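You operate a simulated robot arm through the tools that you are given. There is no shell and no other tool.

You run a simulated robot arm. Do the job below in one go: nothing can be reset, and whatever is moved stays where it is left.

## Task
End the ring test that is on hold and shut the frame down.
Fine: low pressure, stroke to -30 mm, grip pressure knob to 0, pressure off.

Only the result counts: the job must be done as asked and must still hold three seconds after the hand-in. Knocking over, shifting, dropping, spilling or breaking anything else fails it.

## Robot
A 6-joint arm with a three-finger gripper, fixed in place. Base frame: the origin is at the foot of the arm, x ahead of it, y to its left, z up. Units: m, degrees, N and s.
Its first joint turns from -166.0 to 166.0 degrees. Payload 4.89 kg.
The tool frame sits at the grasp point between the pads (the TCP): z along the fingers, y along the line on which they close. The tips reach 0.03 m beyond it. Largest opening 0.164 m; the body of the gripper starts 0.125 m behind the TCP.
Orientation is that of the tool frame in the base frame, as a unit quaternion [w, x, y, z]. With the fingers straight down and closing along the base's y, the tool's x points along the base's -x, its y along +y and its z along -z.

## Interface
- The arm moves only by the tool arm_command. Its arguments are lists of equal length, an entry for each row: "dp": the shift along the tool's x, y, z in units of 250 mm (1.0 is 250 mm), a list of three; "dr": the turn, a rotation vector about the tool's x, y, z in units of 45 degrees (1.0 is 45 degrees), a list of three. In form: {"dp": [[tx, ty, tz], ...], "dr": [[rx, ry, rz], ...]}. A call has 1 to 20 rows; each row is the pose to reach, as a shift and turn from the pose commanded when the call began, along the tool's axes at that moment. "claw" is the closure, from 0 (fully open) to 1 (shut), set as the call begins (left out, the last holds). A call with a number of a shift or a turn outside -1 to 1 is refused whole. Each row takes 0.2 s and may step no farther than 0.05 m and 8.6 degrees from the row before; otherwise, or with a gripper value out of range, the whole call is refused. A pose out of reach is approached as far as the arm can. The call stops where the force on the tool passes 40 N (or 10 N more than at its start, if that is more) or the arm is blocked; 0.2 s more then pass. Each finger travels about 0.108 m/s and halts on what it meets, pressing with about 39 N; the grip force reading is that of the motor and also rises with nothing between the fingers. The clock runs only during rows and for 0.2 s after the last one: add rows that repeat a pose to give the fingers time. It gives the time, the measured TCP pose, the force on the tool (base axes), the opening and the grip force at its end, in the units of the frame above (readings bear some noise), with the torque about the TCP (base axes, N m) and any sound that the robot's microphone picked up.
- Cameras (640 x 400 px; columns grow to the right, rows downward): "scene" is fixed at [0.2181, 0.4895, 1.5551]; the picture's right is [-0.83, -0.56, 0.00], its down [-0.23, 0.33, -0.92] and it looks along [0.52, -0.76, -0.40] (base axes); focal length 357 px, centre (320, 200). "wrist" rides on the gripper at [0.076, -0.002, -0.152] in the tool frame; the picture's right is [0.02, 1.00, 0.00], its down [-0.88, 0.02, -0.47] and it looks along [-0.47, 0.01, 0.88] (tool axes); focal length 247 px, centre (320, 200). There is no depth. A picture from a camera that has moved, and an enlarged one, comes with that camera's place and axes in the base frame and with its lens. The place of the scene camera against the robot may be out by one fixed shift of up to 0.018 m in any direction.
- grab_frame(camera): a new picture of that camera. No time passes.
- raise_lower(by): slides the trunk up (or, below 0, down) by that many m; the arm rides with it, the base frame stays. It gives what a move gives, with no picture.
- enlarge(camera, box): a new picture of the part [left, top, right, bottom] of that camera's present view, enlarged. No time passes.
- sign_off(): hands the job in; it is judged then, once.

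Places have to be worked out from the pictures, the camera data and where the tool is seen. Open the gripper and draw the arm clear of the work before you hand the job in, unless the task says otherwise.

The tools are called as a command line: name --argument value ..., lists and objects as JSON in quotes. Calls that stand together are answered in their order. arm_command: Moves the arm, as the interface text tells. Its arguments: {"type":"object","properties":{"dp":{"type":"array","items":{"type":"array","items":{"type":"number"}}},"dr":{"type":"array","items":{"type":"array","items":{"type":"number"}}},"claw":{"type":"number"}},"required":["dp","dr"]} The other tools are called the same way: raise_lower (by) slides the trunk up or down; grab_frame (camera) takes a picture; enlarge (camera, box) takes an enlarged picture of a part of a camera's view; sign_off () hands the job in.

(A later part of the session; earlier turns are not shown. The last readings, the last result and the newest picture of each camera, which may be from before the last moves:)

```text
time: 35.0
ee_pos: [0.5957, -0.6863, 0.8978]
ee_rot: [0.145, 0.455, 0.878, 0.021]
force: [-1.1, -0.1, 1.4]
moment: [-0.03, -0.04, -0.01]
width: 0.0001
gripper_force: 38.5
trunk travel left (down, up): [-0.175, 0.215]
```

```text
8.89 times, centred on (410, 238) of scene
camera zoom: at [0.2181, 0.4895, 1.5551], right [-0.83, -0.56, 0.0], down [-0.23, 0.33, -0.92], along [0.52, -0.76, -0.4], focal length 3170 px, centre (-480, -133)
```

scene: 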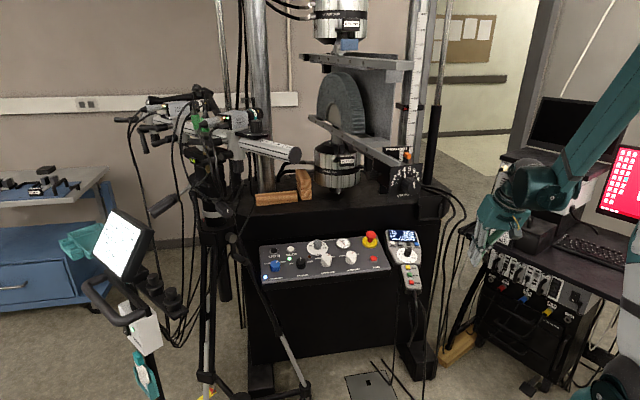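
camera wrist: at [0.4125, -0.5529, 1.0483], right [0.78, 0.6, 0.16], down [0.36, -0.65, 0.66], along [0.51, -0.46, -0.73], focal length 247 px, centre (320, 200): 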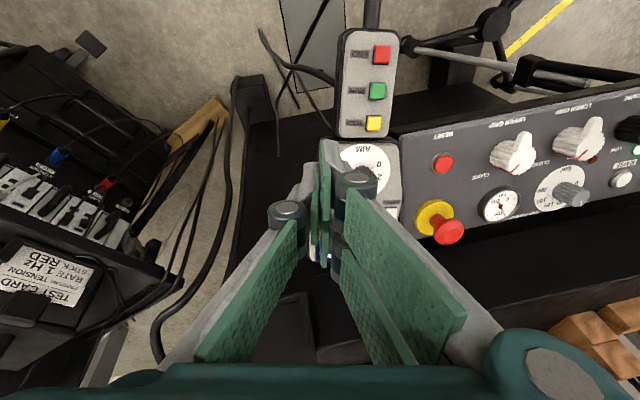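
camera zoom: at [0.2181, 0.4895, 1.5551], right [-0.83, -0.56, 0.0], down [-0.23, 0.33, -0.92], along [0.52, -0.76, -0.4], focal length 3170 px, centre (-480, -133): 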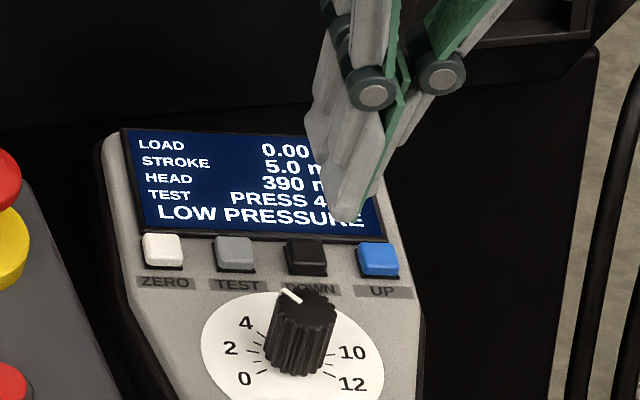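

DOWN lies at about (-5,-4) mm in the tool frame, just under the single finger as planned, with UP, TEST and the AIM knob clear of the tips. I'll descend to just above it.

arm_command --dp '[[0, 0, 0.08], [0, 0, 0.14], [0, 0, 0.164]]' --dr '[[0, 0, 0], [0, 0, 0], [0, 0, 0]]'

enlarge --camera "scene" --box '[385, 215, 435, 260]'

enlarge --camera "wrist" --box '[240, 90, 420, 240]'

```text
time: 35.8
ee_pos: [0.607, -0.6903, 0.8584]
ee_rot: [0.145, 0.455, 0.878, 0.022]
force: [0.2, 0.2, 0.2]
moment: [-0.01, -0.04, 0.02]
width: 0.0001
gripper_force: 39.2
trunk travel left (down, up): [-0.175, 0.215]
```

```text
8.89 times, centred on (410, 238) of scene
camera zoom: at [0.2181, 0.4895, 1.5551], right [-0.83, -0.56, 0.0], down [-0.23, 0.33, -0.92], along [0.52, -0.76, -0.4], focal length 3170 px, centre (-480, -133)
```

zoom: 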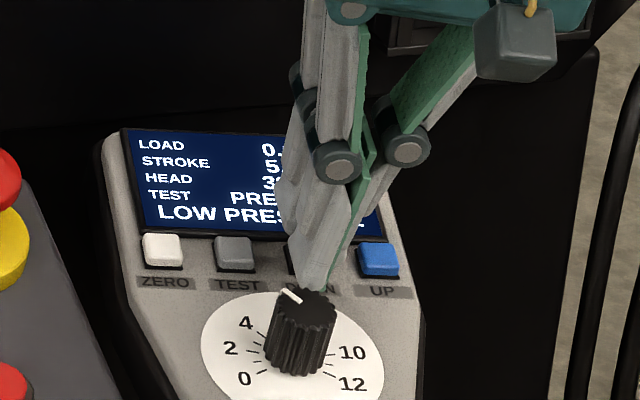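

```text
2.67 times, centred on (330, 165) of wrist
camera zoom: at [0.5223, -0.6154, 0.9869], right [0.78, 0.6, 0.16], down [0.36, -0.65, 0.66], along [0.51, -0.46, -0.73], focal length 659 px, centre (293, 293)
```

zoom: 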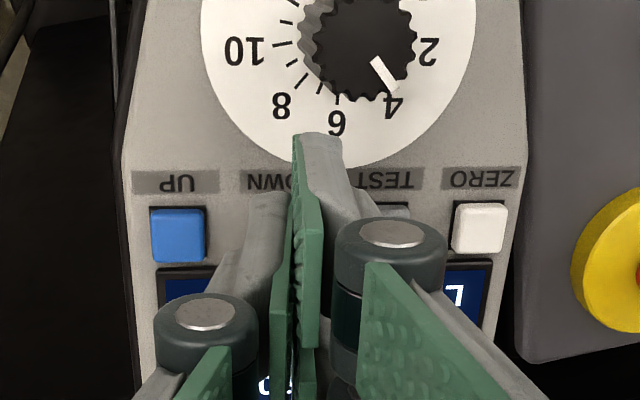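

About 9 mm remains to the button top. I'll step down gently until there is contact.

arm_command --dp '[[0, 0, 0.016], [0, 0, 0.028], [0, 0, 0.036], [0, 0, 0.04]]' --dr '[[0, 0, 0], [0, 0, 0], [0, 0, 0], [0, 0, 0]]'

enlarge --camera "scene" --box '[385, 215, 435, 260]'

```text
time: 36.8
ee_pos: [0.6096, -0.6907, 0.8486]
ee_rot: [0.145, 0.455, 0.878, 0.021]
force: [-0.7, 0.2, 3.6]
moment: [-0.06, 0.0, 0.01]
width: 0.0
gripper_force: 39.0
trunk travel left (down, up): [-0.175, 0.215]
heard: click
```

```text
8.89 times, centred on (410, 238) of scene
camera zoom: at [0.2181, 0.4895, 1.5551], right [-0.83, -0.56, 0.0], down [-0.23, 0.33, -0.92], along [0.52, -0.76, -0.4], focal length 3170 px, centre (-480, -133)
```

zoom: 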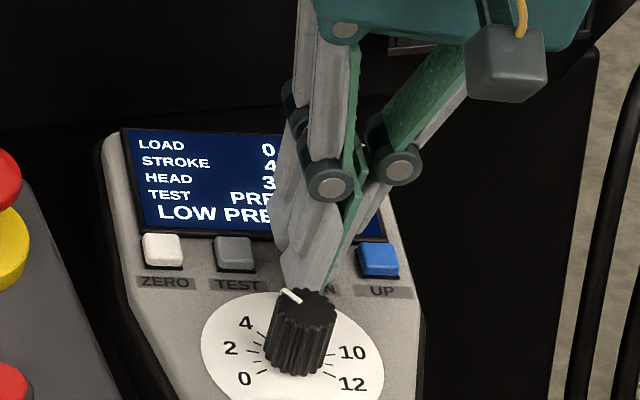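

Click: DOWN is pressed at about 4 N and the stroke has started to fall. The number is partly hidden in the scene view, so I'll see whether the wrist view shows it.

enlarge --camera "wrist" --box '[250, 170, 410, 290]'

enlarge --camera "scene" --box '[390, 228, 425, 252]'

```text
3.33 times, centred on (330, 230) of wrist
camera zoom: at [0.5249, -0.6159, 0.9772], right [0.78, 0.6, 0.16], down [0.36, -0.65, 0.66], along [0.51, -0.46, -0.73], focal length 823 px, centre (287, 100)
```

zoom: 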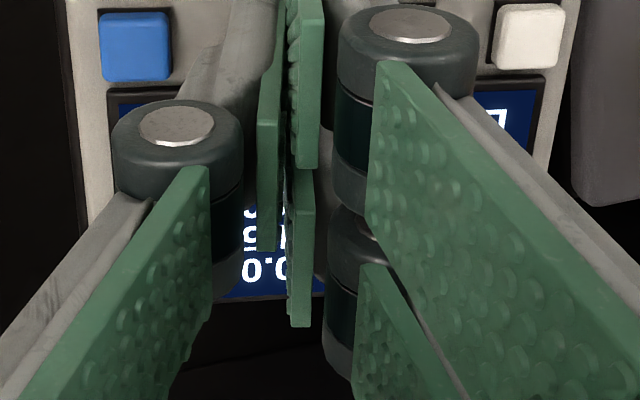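

```text
16.00 times, centred on (408, 240) of scene
camera zoom: at [0.2181, 0.4895, 1.5551], right [-0.83, -0.56, 0.0], down [-0.23, 0.33, -0.92], along [0.52, -0.76, -0.4], focal length 5706 px, centre (-1080, -440)
```

zoom: 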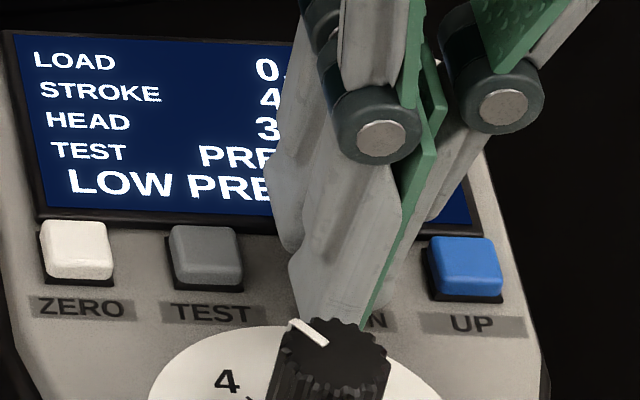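

enlarge --camera "wrist" --box '[300, 220, 340, 250]'

```text
13.33 times, centred on (320, 235) of wrist
camera zoom: at [0.5249, -0.6159, 0.9772], right [0.78, 0.6, 0.16], down [0.36, -0.65, 0.66], along [0.51, -0.46, -0.73], focal length 3293 px, centre (320, -267)
```

zoom: 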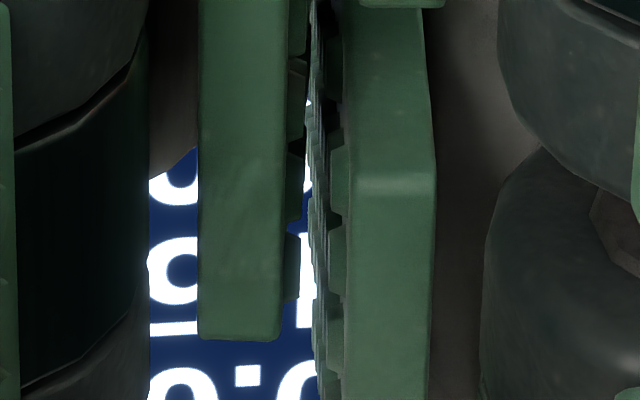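

I'll keep DOWN pressed for another second and measure the jog rate from the display.

arm_command --dp '[[0, 0, 0.004], [0, 0, 0.004], [0, 0, 0.004], [0, 0, 0.004]]' --dr '[[0, 0, 0], [0, 0, 0], [0, 0, 0], [0, 0, 0]]'

enlarge --camera "scene" --box '[390, 228, 425, 252]'

enlarge --camera "wrist" --box '[300, 220, 340, 250]'

```text
time: 37.8
ee_pos: [0.6094, -0.6905, 0.847]
ee_rot: [0.144, 0.456, 0.878, 0.022]
force: [-1.5, 0.8, 6.3]
moment: [-0.04, -0.03, 0.02]
width: 0.0
gripper_force: 39.2
trunk travel left (down, up): [-0.175, 0.215]
```

```text
16.00 times, centred on (408, 240) of scene
camera zoom: at [0.2181, 0.4895, 1.5551], right [-0.83, -0.56, 0.0], down [-0.23, 0.33, -0.92], along [0.52, -0.76, -0.4], focal length 5706 px, centre (-1080, -440)
```

zoom: 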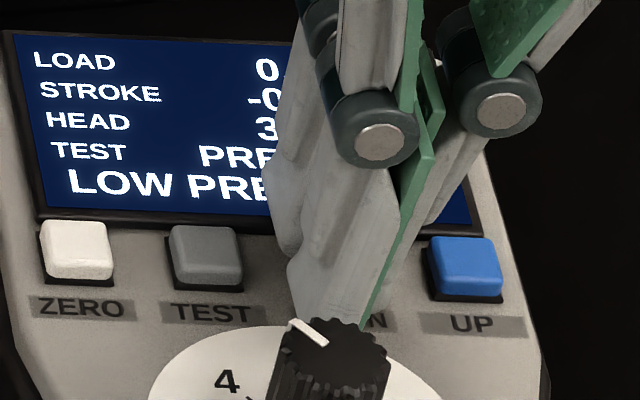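

```text
13.33 times, centred on (320, 235) of wrist
camera zoom: at [0.5252, -0.6158, 0.976], right [0.78, 0.6, 0.16], down [0.36, -0.65, 0.66], along [0.51, -0.46, -0.73], focal length 3293 px, centre (320, -267)
```

zoom: 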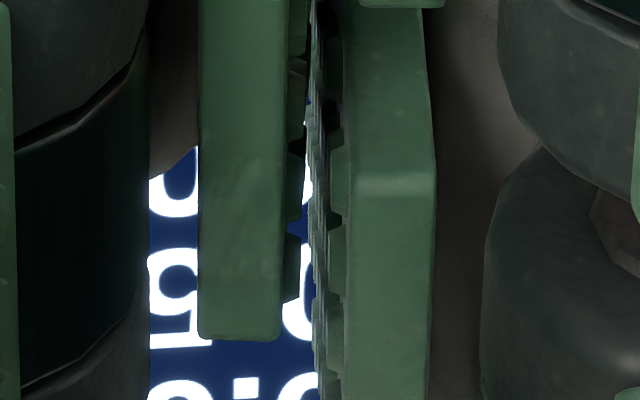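

The stroke reads about -0.5 mm, so it falls about 5 mm/s while DOWN is held. I'll hold for 4.2 s more, which should bring it to about -21.5.

arm_command --dp '[[0, 0, 0], [0, 0, 0], [0, 0, 0], [0, 0, 0], [0, 0, 0], [0, 0, 0], [0, 0, 0], [0, 0, 0], [0, 0, 0], [0, 0, 0], [0, 0, 0], [0, 0, 0], [0, 0, 0], [0, 0, 0], [0, 0, 0], [0, 0, 0], [0, 0, 0], [0, 0, 0], [0, 0, 0], [0, 0, 0]]' --dr '[[0, 0, 0], [0, 0, 0], [0, 0, 0], [0, 0, 0], [0, 0, 0], [0, 0, 0], [0, 0, 0], [0, 0, 0], [0, 0, 0], [0, 0, 0], [0, 0, 0], [0, 0, 0], [0, 0, 0], [0, 0, 0], [0, 0, 0], [0, 0, 0], [0, 0, 0], [0, 0, 0], [0, 0, 0], [0, 0, 0]]'

enlarge --camera "scene" --box '[390, 228, 425, 252]'

enlarge --camera "wrist" --box '[300, 220, 340, 250]'

enlarge --camera "scene" --box '[330, 90, 500, 260]'

```text
time: 42.0
ee_pos: [0.6108, -0.6909, 0.8471]
ee_rot: [0.146, 0.455, 0.878, 0.021]
force: [-0.8, 0.5, 7.1]
moment: [-0.04, -0.01, 0.0]
width: 0.0
gripper_force: 39.4
trunk travel left (down, up): [-0.175, 0.215]
```

```text
16.00 times, centred on (408, 240) of scene
camera zoom: at [0.2181, 0.4895, 1.5551], right [-0.83, -0.56, 0.0], down [-0.23, 0.33, -0.92], along [0.52, -0.76, -0.4], focal length 5706 px, centre (-1080, -440)
```

zoom: 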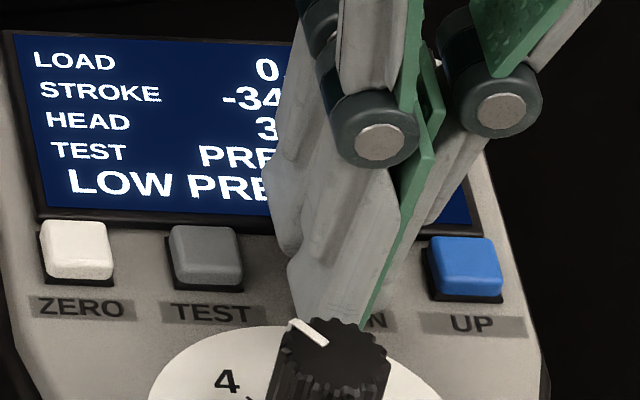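

```text
13.33 times, centred on (320, 235) of wrist
camera zoom: at [0.5252, -0.6159, 0.976], right [0.78, 0.6, 0.16], down [0.36, -0.65, 0.66], along [0.51, -0.46, -0.73], focal length 3293 px, centre (320, -267)
```

zoom: 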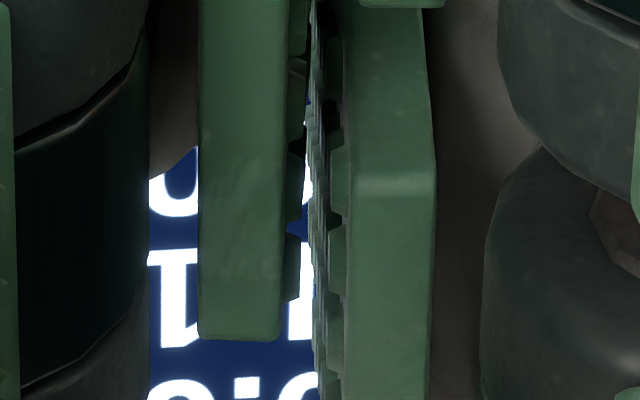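

```text
2.35 times, centred on (415, 175) of scene
camera zoom: at [0.2181, 0.4895, 1.5551], right [-0.83, -0.56, 0.0], down [-0.23, 0.33, -0.92], along [0.52, -0.76, -0.4], focal length 839 px, centre (96, 259)
```

zoom: 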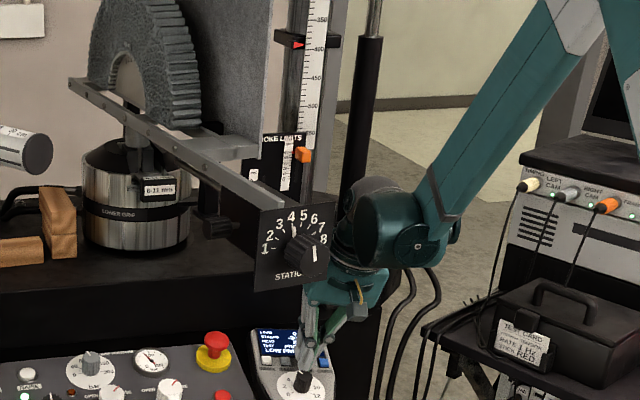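

The jog sped up to about 8 mm/s and the stroke is now -34.1, a few mm past the target but well inside the -50 limit. I'll lift off DOWN straight away and then correct with UP.

arm_command --dp '[[0, 0, -0.1], [0, 0, -0.2]]' --dr '[[0, 0, 0], [0, 0, 0]]'

enlarge --camera "scene" --box '[385, 215, 435, 260]'

enlarge --camera "wrist" --box '[240, 90, 420, 240]'

```text
time: 42.6
ee_pos: [0.5971, -0.6855, 0.8937]
ee_rot: [0.145, 0.455, 0.878, 0.021]
force: [0.0, -0.4, -0.3]
moment: [0.09, 0.06, 0.04]
width: 0.0001
gripper_force: 39.0
trunk travel left (down, up): [-0.175, 0.215]
```

```text
8.89 times, centred on (410, 238) of scene
camera zoom: at [0.2181, 0.4895, 1.5551], right [-0.83, -0.56, 0.0], down [-0.23, 0.33, -0.92], along [0.52, -0.76, -0.4], focal length 3170 px, centre (-480, -133)
```

zoom: 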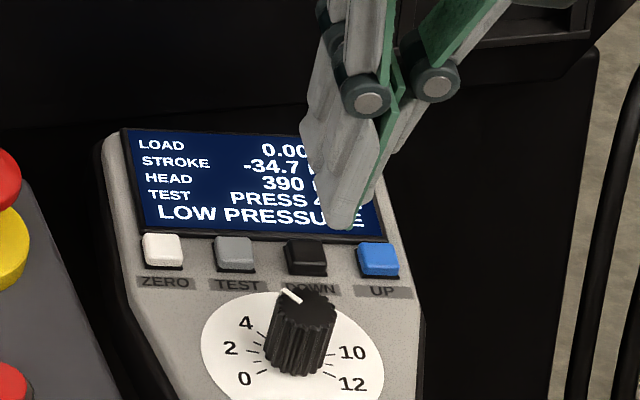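

```text
2.67 times, centred on (330, 165) of wrist
camera zoom: at [0.5124, -0.6111, 1.0232], right [0.78, 0.6, 0.16], down [0.36, -0.65, 0.66], along [0.51, -0.46, -0.73], focal length 659 px, centre (293, 293)
```

zoom: 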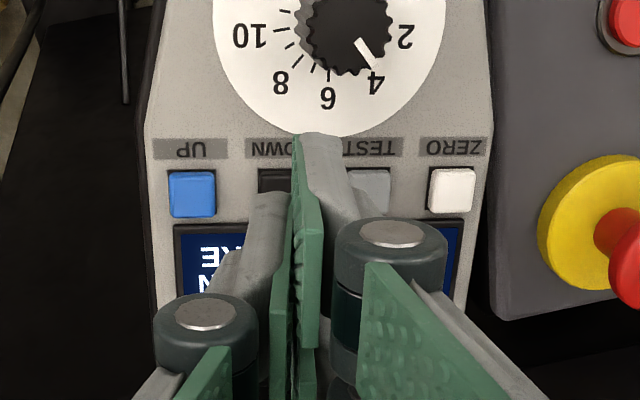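

The stroke has settled at -34.7. I'll shift 31.5 mm along the row to hover over UP and then tap it for the last 4.7 mm.

arm_command --dp '[[0, -0.062, -0.011], [0, -0.124, -0.022]]' --dr '[[0, 0, 0], [0, 0, 0]]'

enlarge --camera "wrist" --box '[240, 90, 420, 240]'

enlarge --camera "scene" --box '[385, 215, 435, 260]'

```text
time: 43.2
ee_pos: [0.5706, -0.7034, 0.8953]
ee_rot: [0.145, 0.456, 0.878, 0.022]
force: [-0.3, 1.3, -0.8]
moment: [-0.05, 0.09, -0.04]
width: 0.0
gripper_force: 39.2
trunk travel left (down, up): [-0.175, 0.215]
```

```text
2.67 times, centred on (330, 165) of wrist
camera zoom: at [0.4859, -0.6286, 1.0236], right [0.78, 0.6, 0.16], down [0.36, -0.65, 0.66], along [0.51, -0.46, -0.73], focal length 659 px, centre (293, 293)
```

zoom: 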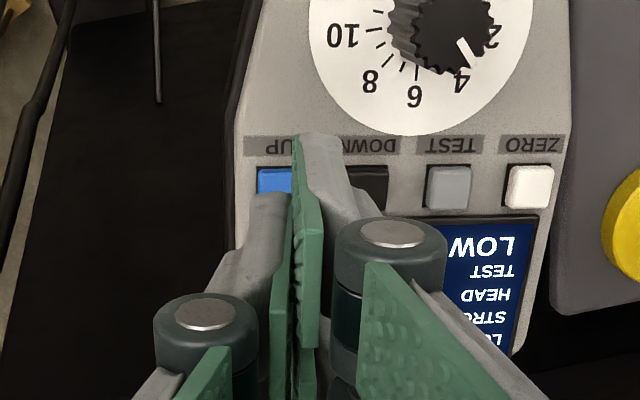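

```text
8.89 times, centred on (410, 238) of scene
camera zoom: at [0.2181, 0.4895, 1.5551], right [-0.83, -0.56, 0.0], down [-0.23, 0.33, -0.92], along [0.52, -0.76, -0.4], focal length 3170 px, centre (-480, -133)
```

zoom: 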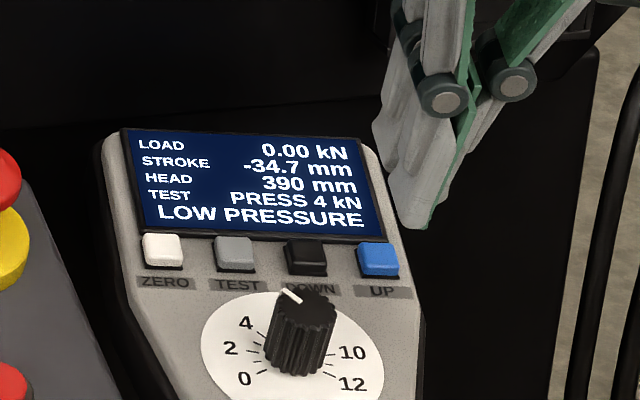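

UP is under the finger and the display is fully readable from the scene camera here. I'll descend to just above UP, then press briefly.

arm_command --dp '[[0, 0, 0.08], [0, 0, 0.14], [0, 0, 0.17], [0, 0, 0.176]]' --dr '[[0, 0, 0], [0, 0, 0], [0, 0, 0], [0, 0, 0]]'

arm_command --dp '[[0, 0, 0.02], [0, 0, 0.022]]' --dr '[[0, 0, 0], [0, 0, 0]]'

enlarge --camera "scene" --box '[385, 215, 435, 260]'

```text
time: 44.2
ee_pos: [0.5822, -0.7077, 0.8521]
ee_rot: [0.145, 0.456, 0.878, 0.021]
force: [0.4, -0.1, 0.7]
moment: [0.02, 0.0, -0.02]
width: 0.0
gripper_force: 38.8
trunk travel left (down, up): [-0.175, 0.215]
```

```text
time: 44.8
ee_pos: [0.5841, -0.7075, 0.8473]
ee_rot: [0.144, 0.455, 0.878, 0.021]
force: [-1.2, -0.6, 3.2]
moment: [0.0, -0.04, 0.02]
width: 0.0
gripper_force: 38.7
trunk travel left (down, up): [-0.175, 0.215]
heard: click
```

```text
8.89 times, centred on (410, 238) of scene
camera zoom: at [0.2181, 0.4895, 1.5551], right [-0.83, -0.56, 0.0], down [-0.23, 0.33, -0.92], along [0.52, -0.76, -0.4], focal length 3170 px, centre (-480, -133)
```

zoom: 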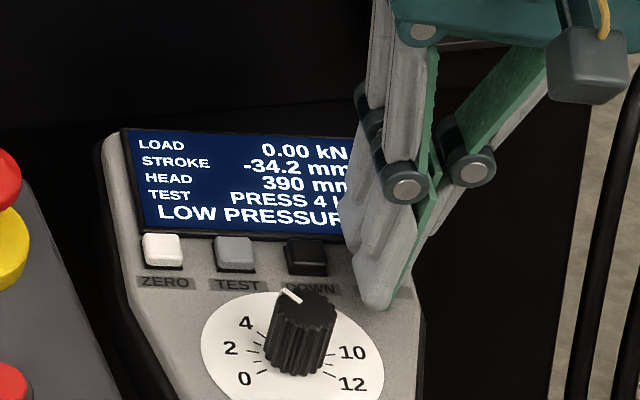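

UP is pressed and the stroke reads -34.2, going the right way, with the display fully readable. I'll hold another 0.4 s.

arm_command --dp '[[0, 0, 0.002]]' --dr '[[0, 0, 0]]'

enlarge --camera "scene" --box '[385, 215, 435, 260]'

```text
time: 45.2
ee_pos: [0.5842, -0.7094, 0.8466]
ee_rot: [0.145, 0.455, 0.878, 0.022]
force: [-1.4, 0.3, 3.2]
moment: [-0.01, 0.0, 0.0]
width: 0.0
gripper_force: 39.2
trunk travel left (down, up): [-0.175, 0.215]
```

```text
8.89 times, centred on (410, 238) of scene
camera zoom: at [0.2181, 0.4895, 1.5551], right [-0.83, -0.56, 0.0], down [-0.23, 0.33, -0.92], along [0.52, -0.76, -0.4], focal length 3170 px, centre (-480, -133)
```

zoom: 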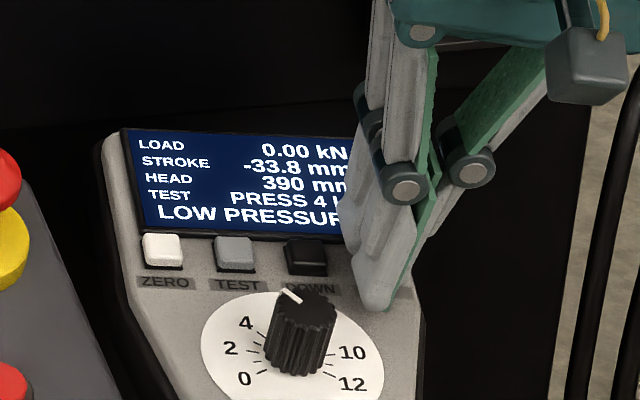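

The first second of a press runs slowly, at about 1 mm/s, before it speeds up. It reads -33.8, so I'll hold one more 0.4 s row and re-read.

arm_command --dp '[[0, 0, 0]]' --dr '[[0, 0, 0]]'

enlarge --camera "scene" --box '[385, 215, 435, 260]'

```text
time: 45.6
ee_pos: [0.5836, -0.7083, 0.8468]
ee_rot: [0.145, 0.455, 0.878, 0.021]
force: [-0.5, 1.2, 2.9]
moment: [-0.01, 0.01, -0.04]
width: 0.0003
gripper_force: 39.1
trunk travel left (down, up): [-0.175, 0.215]
```

```text
8.89 times, centred on (410, 238) of scene
camera zoom: at [0.2181, 0.4895, 1.5551], right [-0.83, -0.56, 0.0], down [-0.23, 0.33, -0.92], along [0.52, -0.76, -0.4], focal length 3170 px, centre (-480, -133)
```

zoom: 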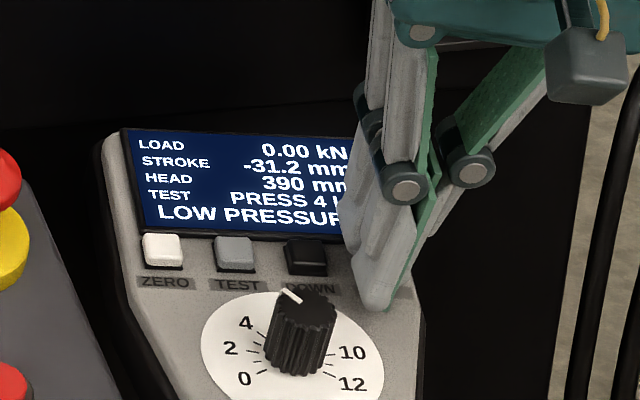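

The stroke is -31.2 and now in fast jog. Lifting off adds about 0.6 mm, so I'll release now and finish with a slow tap.

arm_command --dp '[[0, 0, -0.1]]' --dr '[[0, 0, 0]]'

enlarge --camera "scene" --box '[385, 215, 435, 260]'

```text
time: 46.0
ee_pos: [0.5773, -0.7072, 0.8714]
ee_rot: [0.145, 0.454, 0.879, 0.021]
force: [0.7, -1.3, -0.6]
moment: [0.14, 0.09, 0.03]
width: 0.0
gripper_force: 39.4
trunk travel left (down, up): [-0.175, 0.215]
```

```text
8.89 times, centred on (410, 238) of scene
camera zoom: at [0.2181, 0.4895, 1.5551], right [-0.83, -0.56, 0.0], down [-0.23, 0.33, -0.92], along [0.52, -0.76, -0.4], focal length 3170 px, centre (-480, -133)
```

zoom: 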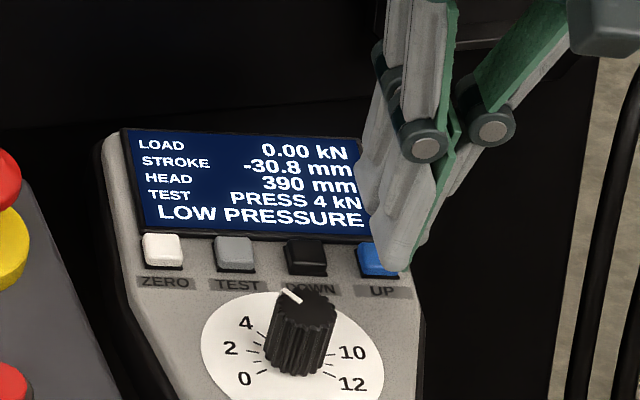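

The stroke is -30.8, so I need about 0.8 mm more at the slow 1 mm/s. I'll press UP again and read it while still in the slow phase.

arm_command --dp '[[0, 0, 0.076], [0, 0, 0.1]]' --dr '[[0, 0, 0], [0, 0, 0]]'

enlarge --camera "scene" --box '[385, 215, 435, 260]'

```text
time: 46.6
ee_pos: [0.5851, -0.7058, 0.8482]
ee_rot: [0.145, 0.455, 0.878, 0.021]
force: [0.6, -1.1, 3.5]
moment: [-0.09, -0.04, 0.0]
width: 0.0003
gripper_force: 39.1
trunk travel left (down, up): [-0.175, 0.215]
heard: click
```

```text
8.89 times, centred on (410, 238) of scene
camera zoom: at [0.2181, 0.4895, 1.5551], right [-0.83, -0.56, 0.0], down [-0.23, 0.33, -0.92], along [0.52, -0.76, -0.4], focal length 3170 px, centre (-480, -133)
```

zoom: 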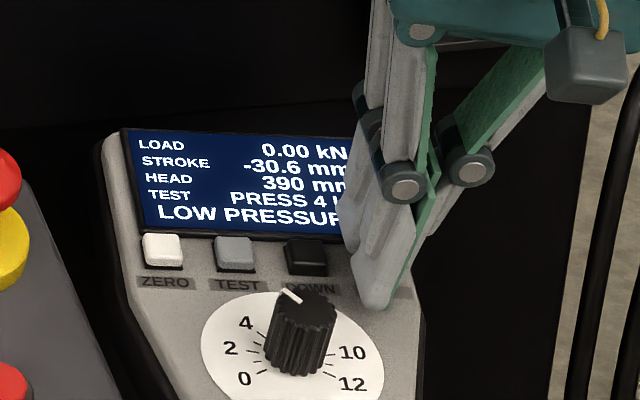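

The stroke is -30.6, still in the slow phase. I'll hold 0.6 s more and lift off in the same call, to land at about -30.0.

arm_command --dp '[[0, 0, 0], [0, 0, 0], [0, 0, 0], [0, 0, -0.12], [0, 0, -0.2]]' --dr '[[0, 0, 0], [0, 0, 0], [0, 0, 0], [0, 0, 0], [0, 0, 0]]'

enlarge --camera "scene" --box '[385, 215, 435, 260]'

```text
time: 47.8
ee_pos: [0.5713, -0.7033, 0.8939]
ee_rot: [0.144, 0.455, 0.878, 0.022]
force: [0.7, -1.3, 0.1]
moment: [0.1, 0.1, 0.03]
width: 0.0001
gripper_force: 38.8
trunk travel left (down, up): [-0.175, 0.215]
```

```text
8.89 times, centred on (410, 238) of scene
camera zoom: at [0.2181, 0.4895, 1.5551], right [-0.83, -0.56, 0.0], down [-0.23, 0.33, -0.92], along [0.52, -0.76, -0.4], focal length 3170 px, centre (-480, -133)
```

zoom: 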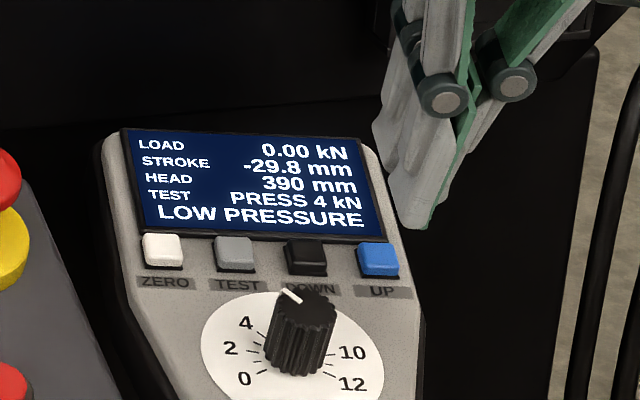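

The stroke reads -29.8, within 0.2 mm. One short slow tap on DOWN should bring it to -30.0, so I'll shift back over DOWN and tap for about 0.2 s.

arm_command --dp '[[0, 0.062, 0.011], [0, 0.124, 0.022]]' --dr '[[0, 0, 0], [0, 0, 0]]'

arm_command --dp '[[0, 0, 0.1], [0, 0, 0.176], [0, 0, 0.2], [0, 0, 0.2], [0, 0, 0.1], [0, 0, 0]]' --dr '[[0, 0, 0], [0, 0, 0], [0, 0, 0], [0, 0, 0], [0, 0, 0], [0, 0, 0]]'

enlarge --camera "scene" --box '[385, 215, 435, 260]'

```text
time: 48.4
ee_pos: [0.597, -0.6852, 0.8957]
ee_rot: [0.145, 0.455, 0.878, 0.021]
force: [-0.9, -0.1, 0.1]
moment: [0.1, -0.09, 0.02]
width: 0.0
gripper_force: 39.2
trunk travel left (down, up): [-0.175, 0.215]
```

```text
time: 49.8
ee_pos: [0.5978, -0.6853, 0.8948]
ee_rot: [0.145, 0.456, 0.878, 0.022]
force: [0.8, -0.2, -0.7]
moment: [0.15, 0.08, 0.03]
width: 0.0
gripper_force: 38.6
trunk travel left (down, up): [-0.175, 0.215]
heard: click
```

```text
8.89 times, centred on (410, 238) of scene
camera zoom: at [0.2181, 0.4895, 1.5551], right [-0.83, -0.56, 0.0], down [-0.23, 0.33, -0.92], along [0.52, -0.76, -0.4], focal length 3170 px, centre (-480, -133)
```

zoom: 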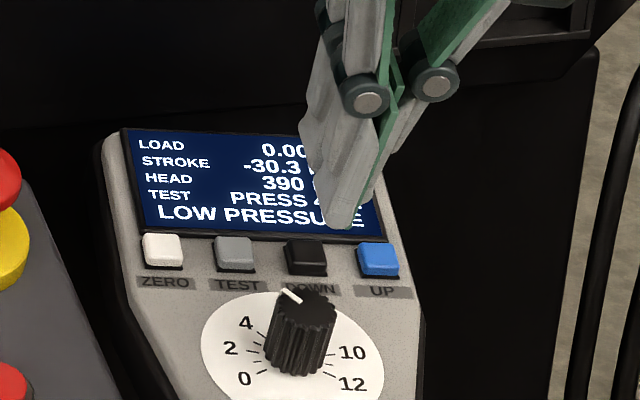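

The stroke is -30.3. A brief UP tap of about 0.25 mm should centre it, and then I leave the handset.

arm_command --dp '[[0, -0.062, -0.011], [0, -0.124, -0.022]]' --dr '[[0, 0, 0], [0, 0, 0]]'

arm_command --dp '[[0, 0, 0.1], [0, 0, 0.176], [0, 0, 0.2], [0, 0, 0.2], [0, 0, 0.1], [0, 0, 0]]' --dr '[[0, 0, 0], [0, 0, 0], [0, 0, 0], [0, 0, 0], [0, 0, 0], [0, 0, 0]]'

enlarge --camera "scene" --box '[385, 215, 435, 260]'

```text
time: 50.4
ee_pos: [0.5715, -0.7035, 0.8944]
ee_rot: [0.144, 0.455, 0.878, 0.021]
force: [0.9, -0.1, -0.3]
moment: [-0.06, 0.09, -0.01]
width: 0.0
gripper_force: 39.5
trunk travel left (down, up): [-0.175, 0.215]
```

```text
time: 51.8
ee_pos: [0.5713, -0.7043, 0.8947]
ee_rot: [0.144, 0.456, 0.878, 0.021]
force: [1.3, -0.2, -1.6]
moment: [0.15, 0.1, 0.08]
width: 0.0
gripper_force: 39.0
trunk travel left (down, up): [-0.175, 0.215]
heard: click
```

```text
8.89 times, centred on (410, 238) of scene
camera zoom: at [0.2181, 0.4895, 1.5551], right [-0.83, -0.56, 0.0], down [-0.23, 0.33, -0.92], along [0.52, -0.76, -0.4], focal length 3170 px, centre (-480, -133)
```

zoom: 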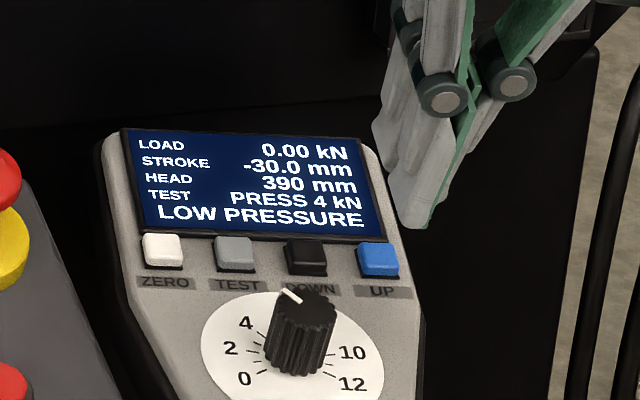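

The stroke reads exactly -30.0 mm with LOW PRESSURE and 0.00 kN. I'll retrace the clear path back to the right-hand waypoint, then inboard and over to the panel for the GRIP PRESSURE (bar) knob.

arm_command --dp '[[0.135, -0.042, -0.073], [0.27, -0.083, -0.147], [0.405, -0.125, -0.22], [0.541, -0.166, -0.293], [0.676, -0.208, -0.366], [0.811, -0.249, -0.44], [0.946, -0.291, -0.513]]' --dr '[[0, 0, 0], [0, 0, 0], [0, 0, 0], [0, 0, 0], [0, 0, 0], [0, 0, 0], [0, 0, 0]]'

arm_command --dp '[[0.06, 0.127, -0.006], [0.119, 0.254, -0.012], [0.179, 0.381, -0.018], [0.238, 0.507, -0.024], [0.298, 0.634, -0.03], [0.357, 0.761, -0.036]]' --dr '[[0.022, -0.05, -0.043], [0.045, -0.1, -0.085], [0.067, -0.15, -0.128], [0.089, -0.2, -0.171], [0.112, -0.25, -0.213], [0.134, -0.3, -0.256]]'

arm_command --dp '[[-0.018, 0.141, -0.044], [-0.035, 0.283, -0.087], [-0.053, 0.424, -0.131], [-0.071, 0.565, -0.174], [-0.088, 0.707, -0.218], [-0.106, 0.848, -0.261]]' --dr '[[0, 0.118, 0], [0, 0.237, 0], [0, 0.355, 0], [0, 0.474, 0], [0, 0.592, 0], [0, 0.711, 0]]' --claw 0

grab_frame --camera "wrist"

```text
time: 53.4
ee_pos: [0.3492, -0.5443, 0.9495]
ee_rot: [0.145, 0.455, 0.878, 0.022]
force: [0.9, -1.2, -1.3]
moment: [0.11, 0.1, 0.04]
width: 0.0
gripper_force: 39.1
trunk travel left (down, up): [-0.175, 0.215]
```

```text
time: 54.8
ee_pos: [0.4496, -0.3597, 0.9693]
ee_rot: [0.225, 0.371, 0.896, -0.093]
force: [-0.2, -1.5, 0.6]
moment: [0.17, -0.02, 0.06]
width: 0.0001
gripper_force: 39.3
trunk travel left (down, up): [-0.175, 0.215]
```

```text
time: 56.2
ee_pos: [0.5949, -0.2044, 1.039]
ee_rot: [-0.031, 0.382, 0.923, 0.014]
force: [-0.8, -0.4, 0.3]
moment: [0.05, -0.23, -0.01]
width: 0.1641
gripper_force: 0.0
trunk travel left (down, up): [-0.175, 0.215]
```

```text
taken
camera wrist: at [0.5458, -0.1585, 1.1984], right [0.69, 0.72, 0.0], down [0.66, -0.63, 0.41], along [0.3, -0.28, -0.91], focal length 247 px, centre (320, 200)
```

wrist: 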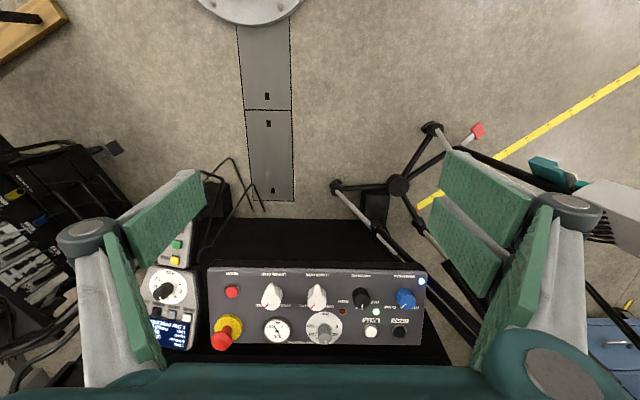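

I'll slide out over the bar dial in two short moves, keeping the gripper high.

arm_command --dp '[[-0.166, 0.019, 0.001], [-0.332, 0.037, 0.002], [-0.498, 0.056, 0.003], [-0.663, 0.075, 0.005], [-0.829, 0.093, 0.006], [-0.995, 0.112, 0.007]]' --dr '[[0, 0, 0], [0, 0, 0], [0, 0, 0], [0, 0, 0], [0, 0, 0], [0, 0, 0]]'

arm_command --dp '[[-0.113, 0, 0], [-0.226, 0, 0]]' --dr '[[0, 0, 0], [0, 0, 0]]'

grab_frame --camera "wrist"

enlarge --camera "wrist" --box '[270, 150, 370, 240]'

enlarge --camera "scene" --box '[230, 100, 430, 260]'

```text
time: 57.6
ee_pos: [0.7879, -0.3597, 1.0209]
ee_rot: [-0.031, 0.382, 0.924, 0.013]
force: [-1.7, 1.1, 1.8]
moment: [-0.14, -0.18, 0.01]
width: 0.1639
gripper_force: 0.1
trunk travel left (down, up): [-0.175, 0.215]
```

```text
time: 58.2
ee_pos: [0.8282, -0.4006, 1.0183]
ee_rot: [-0.032, 0.383, 0.923, 0.013]
force: [-0.8, 1.1, 1.0]
moment: [-0.17, -0.18, -0.01]
width: 0.1637
gripper_force: 0.1
trunk travel left (down, up): [-0.175, 0.215]
```

```text
taken
camera wrist: at [0.7803, -0.3542, 1.1765], right [0.69, 0.72, 0.0], down [0.66, -0.63, 0.41], along [0.3, -0.29, -0.91], focal length 247 px, centre (320, 200)
```

wrist: 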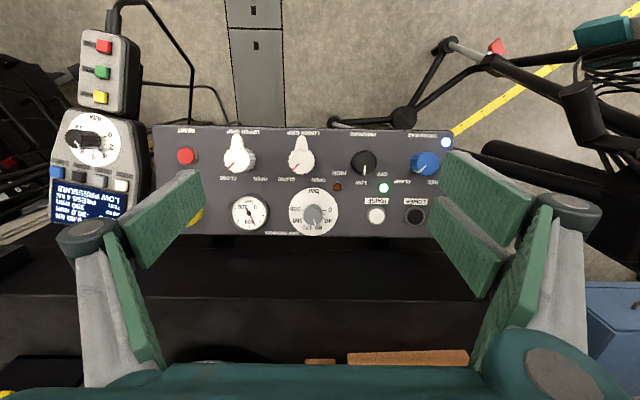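

```text
4.44 times, centred on (320, 195) of wrist
camera zoom: at [0.7803, -0.3542, 1.1765], right [0.69, 0.72, 0.0], down [0.66, -0.63, 0.41], along [0.3, -0.29, -0.91], focal length 1098 px, centre (320, 222)
```

zoom: 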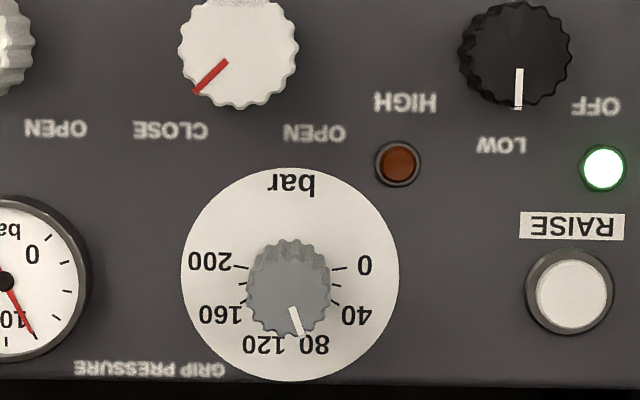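

```text
2.50 times, centred on (330, 180) of scene
camera zoom: at [0.2181, 0.4895, 1.5551], right [-0.83, -0.56, 0.0], down [-0.23, 0.33, -0.92], along [0.52, -0.76, -0.4], focal length 892 px, centre (295, 250)
```

zoom: 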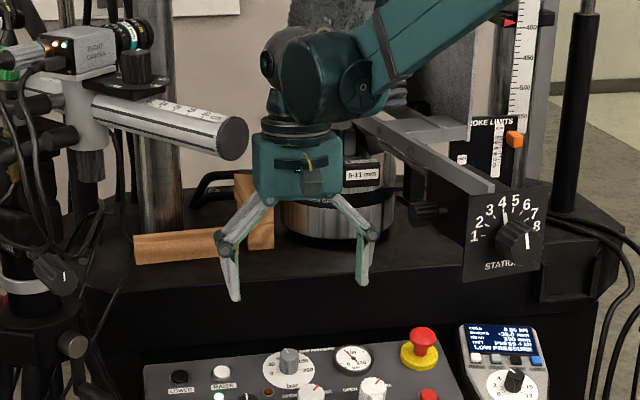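

The bar knob points to about 84 bar, 16° from top, and 0 lies about 84° further counter-clockwise. The knob's side shows more than I expected, so the panel is probably tilted less than 24°. I'll zoom in to measure that before gripping.

enlarge --camera "wrist" --box '[295, 185, 340, 230]'

enlarge --camera "wrist" --box '[340, 140, 450, 220]'

```text
8.89 times, centred on (318, 208) of wrist
camera zoom: at [0.7803, -0.3542, 1.1765], right [0.69, 0.72, 0.0], down [0.66, -0.63, 0.41], along [0.3, -0.29, -0.91], focal length 2195 px, centre (342, 133)
```

zoom: 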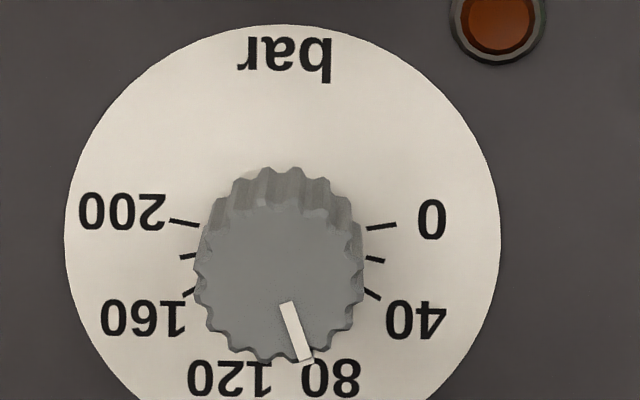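

```text
5.00 times, centred on (395, 180) of wrist
camera zoom: at [0.7803, -0.3542, 1.1765], right [0.69, 0.72, 0.0], down [0.66, -0.63, 0.41], along [0.3, -0.29, -0.91], focal length 1235 px, centre (-55, 300)
```

zoom: 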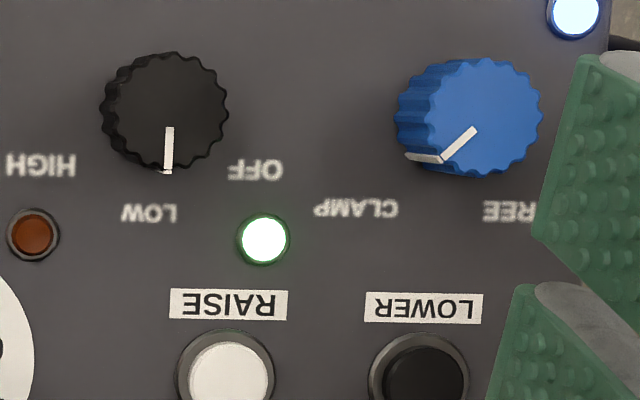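

The knob's side shows that the panel normal is tilted only about 14–15°, so I'll use that tilt for this knob. The dial is also close to the table's front edge, so I'll look at that edge more closely.

enlarge --camera "wrist" --box '[200, 190, 440, 370]'

enlarge --camera "scene" --box '[255, 195, 395, 275]'

```text
2.22 times, centred on (320, 280) of wrist
camera zoom: at [0.7803, -0.3542, 1.1765], right [0.69, 0.72, 0.0], down [0.66, -0.63, 0.41], along [0.3, -0.29, -0.91], focal length 549 px, centre (320, 22)
```

zoom: 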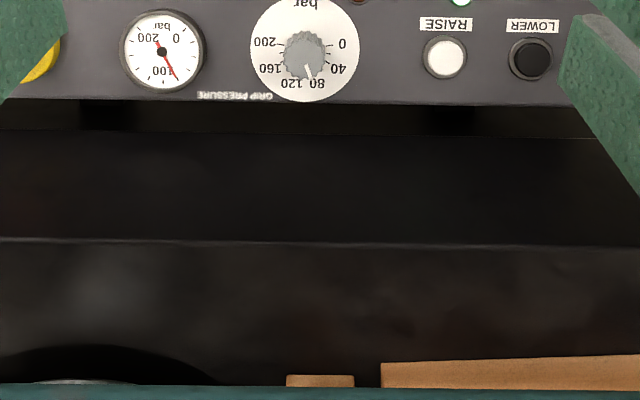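

```text
4.57 times, centred on (325, 235) of scene
camera zoom: at [0.2181, 0.4895, 1.5551], right [-0.83, -0.56, 0.0], down [-0.23, 0.33, -0.92], along [0.52, -0.76, -0.4], focal length 1630 px, centre (297, 40)
```

zoom: 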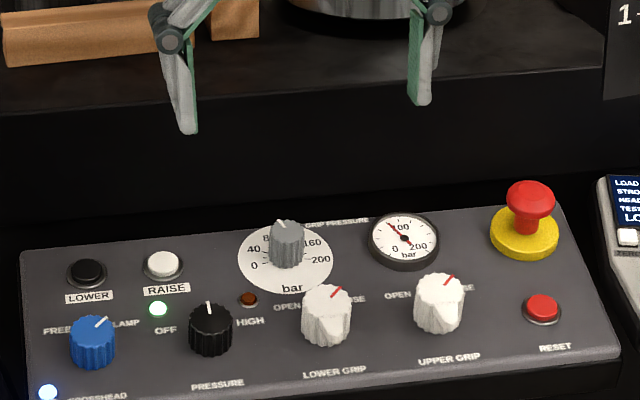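

The table's front face is about 70 mm behind the knob axis, and the fingers clear it. The bar knob's base is at (0.909,-0.493,0.806), it is about 29 mm across, and its axis is tilted 14.5°. I'll align above it with a +42° wrist offset so that one grip can cover the 84° turn.

arm_command --dp '[[-0.066, -0.006, 0.06], [-0.132, -0.011, 0.121], [-0.199, -0.017, 0.181], [-0.265, -0.023, 0.241], [-0.331, -0.028, 0.302], [-0.397, -0.034, 0.362], [-0.397, -0.034, 0.362]]' --dr '[[-0.025, -0.065, 0.153], [-0.05, -0.131, 0.306], [-0.076, -0.196, 0.459], [-0.101, -0.261, 0.612], [-0.126, -0.327, 0.765], [-0.151, -0.392, 0.918], [-0.151, -0.392, 0.918]]' --claw 0.726

enlarge --camera "wrist" --box '[220, 80, 420, 240]'

enlarge --camera "wrist" --box '[290, 130, 350, 190]'

enlarge --camera "scene" --box '[255, 130, 435, 275]'

```text
time: 59.8
ee_pos: [0.8882, -0.4714, 0.9187]
ee_rot: [0.127, 0.681, 0.721, -0.003]
force: [0.7, 0.0, 0.3]
moment: [-0.01, -0.01, 0.01]
width: 0.0449
gripper_force: 0.0
trunk travel left (down, up): [-0.175, 0.215]
```

```text
2.50 times, centred on (320, 160) of wrist
camera zoom: at [0.8559, -0.37, 1.0532], right [0.98, 0.09, 0.16], down [-0.03, -0.78, 0.63], along [0.19, -0.62, -0.76], focal length 617 px, centre (320, 300)
```

zoom: 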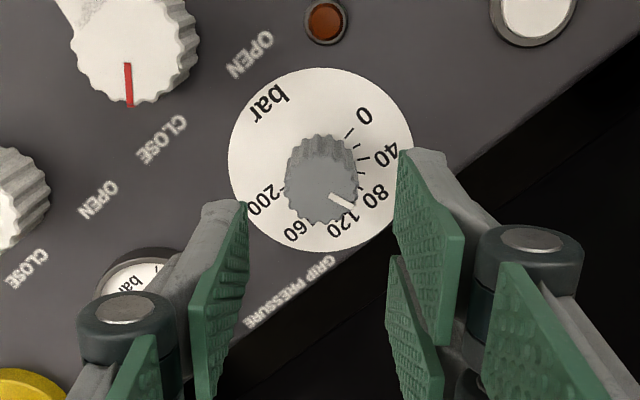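

```text
6.67 times, centred on (320, 160) of wrist
camera zoom: at [0.8559, -0.37, 1.0532], right [0.98, 0.09, 0.16], down [-0.03, -0.78, 0.63], along [0.19, -0.62, -0.76], focal length 1646 px, centre (320, 467)
```

zoom: 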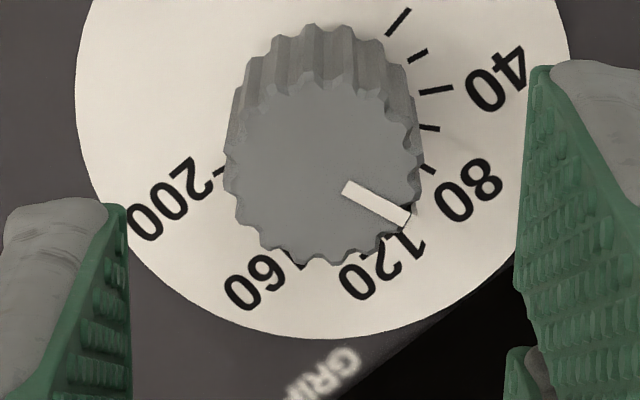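

```text
2.76 times, centred on (345, 202) of scene
camera zoom: at [0.2181, 0.4895, 1.5551], right [-0.83, -0.56, 0.0], down [-0.23, 0.33, -0.92], along [0.52, -0.76, -0.4], focal length 984 px, centre (251, 193)
```

zoom: 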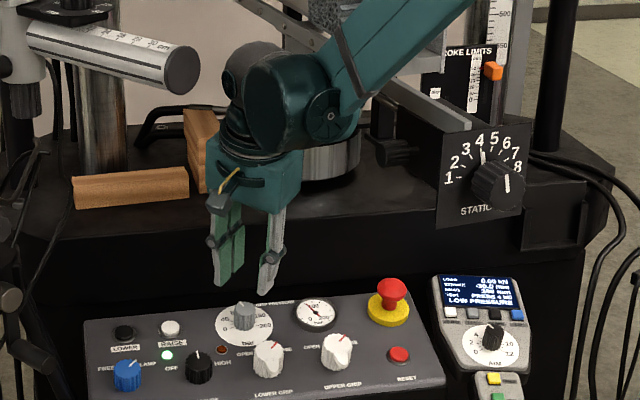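

The knob's base projects right on my tool axis and the top is within 3 mm of it. I'll descend 75 mm so the fingers straddle it, with the tips staying about 14 mm above the dial.

arm_command --dp '[[-0.003, 0, 0.1], [-0.006, 0, 0.19], [-0.006, 0, 0.25], [-0.006, 0, 0.29], [-0.006, 0, 0.3]]' --dr '[[0, 0, 0], [0, 0, 0], [0, 0, 0], [0, 0, 0], [0, 0, 0]]'

enlarge --camera "wrist" --box '[220, 80, 420, 240]'

enlarge --camera "scene" --box '[275, 195, 375, 275]'

```text
time: 61.0
ee_pos: [0.9019, -0.487, 0.8476]
ee_rot: [0.127, 0.681, 0.721, -0.003]
force: [0.9, -0.8, 0.2]
moment: [0.01, -0.01, -0.01]
width: 0.0446
gripper_force: 0.0
trunk travel left (down, up): [-0.175, 0.215]
```

```text
2.50 times, centred on (320, 160) of wrist
camera zoom: at [0.8701, -0.3852, 0.9811], right [0.98, 0.09, 0.16], down [-0.03, -0.78, 0.63], along [0.19, -0.62, -0.76], focal length 617 px, centre (320, 300)
```

zoom: 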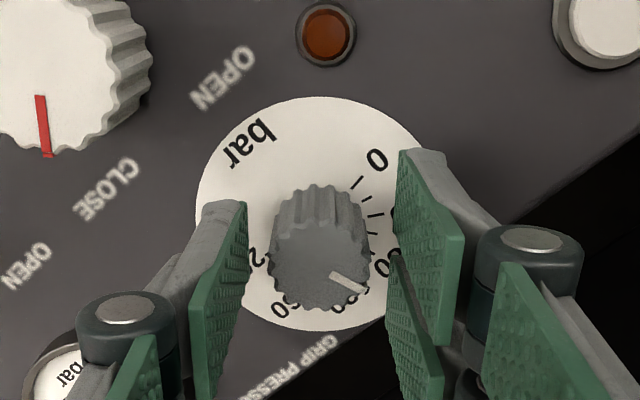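

```text
5.00 times, centred on (325, 235) of scene
camera zoom: at [0.2181, 0.4895, 1.5551], right [-0.83, -0.56, 0.0], down [-0.23, 0.33, -0.92], along [0.52, -0.76, -0.4], focal length 1783 px, centre (295, 25)
```

zoom: 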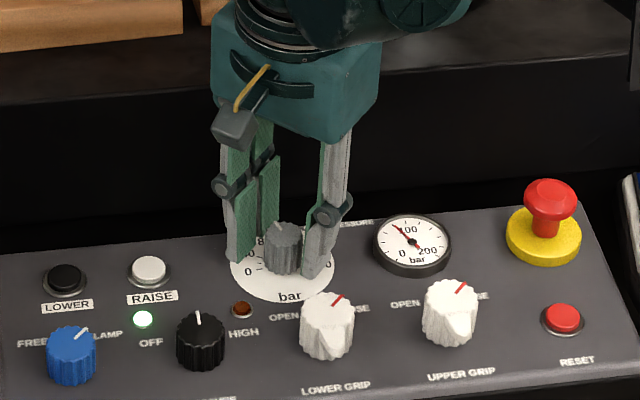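

The fingers are around the grey knob with even gaps. I'll close on it.

arm_command --dp '[[0, 0, 0], [0, 0, 0], [0, 0, 0]]' --dr '[[0, 0, 0], [0, 0, 0], [0, 0, 0]]' --claw 1

enlarge --camera "wrist" --box '[220, 80, 420, 240]'

```text
time: 61.8
ee_pos: [0.9014, -0.4861, 0.847]
ee_rot: [0.127, 0.68, 0.722, -0.003]
force: [-5.3, 1.2, -4.1]
moment: [0.05, 0.13, 0.02]
width: 0.0291
gripper_force: 45.4
trunk travel left (down, up): [-0.175, 0.215]
```

```text
2.50 times, centred on (320, 160) of wrist
camera zoom: at [0.8697, -0.3851, 0.9812], right [0.98, 0.09, 0.16], down [-0.03, -0.78, 0.63], along [0.19, -0.62, -0.76], focal length 617 px, centre (320, 300)
```

zoom: 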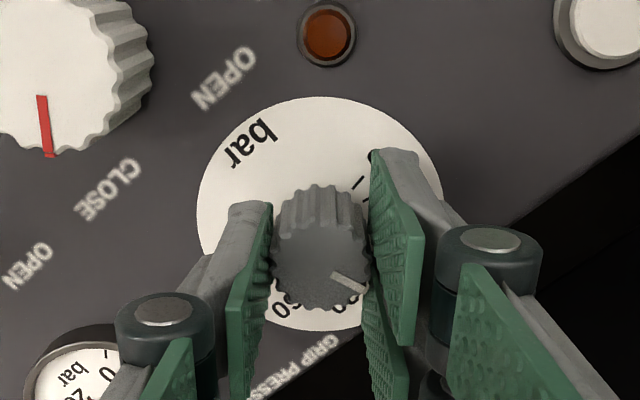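

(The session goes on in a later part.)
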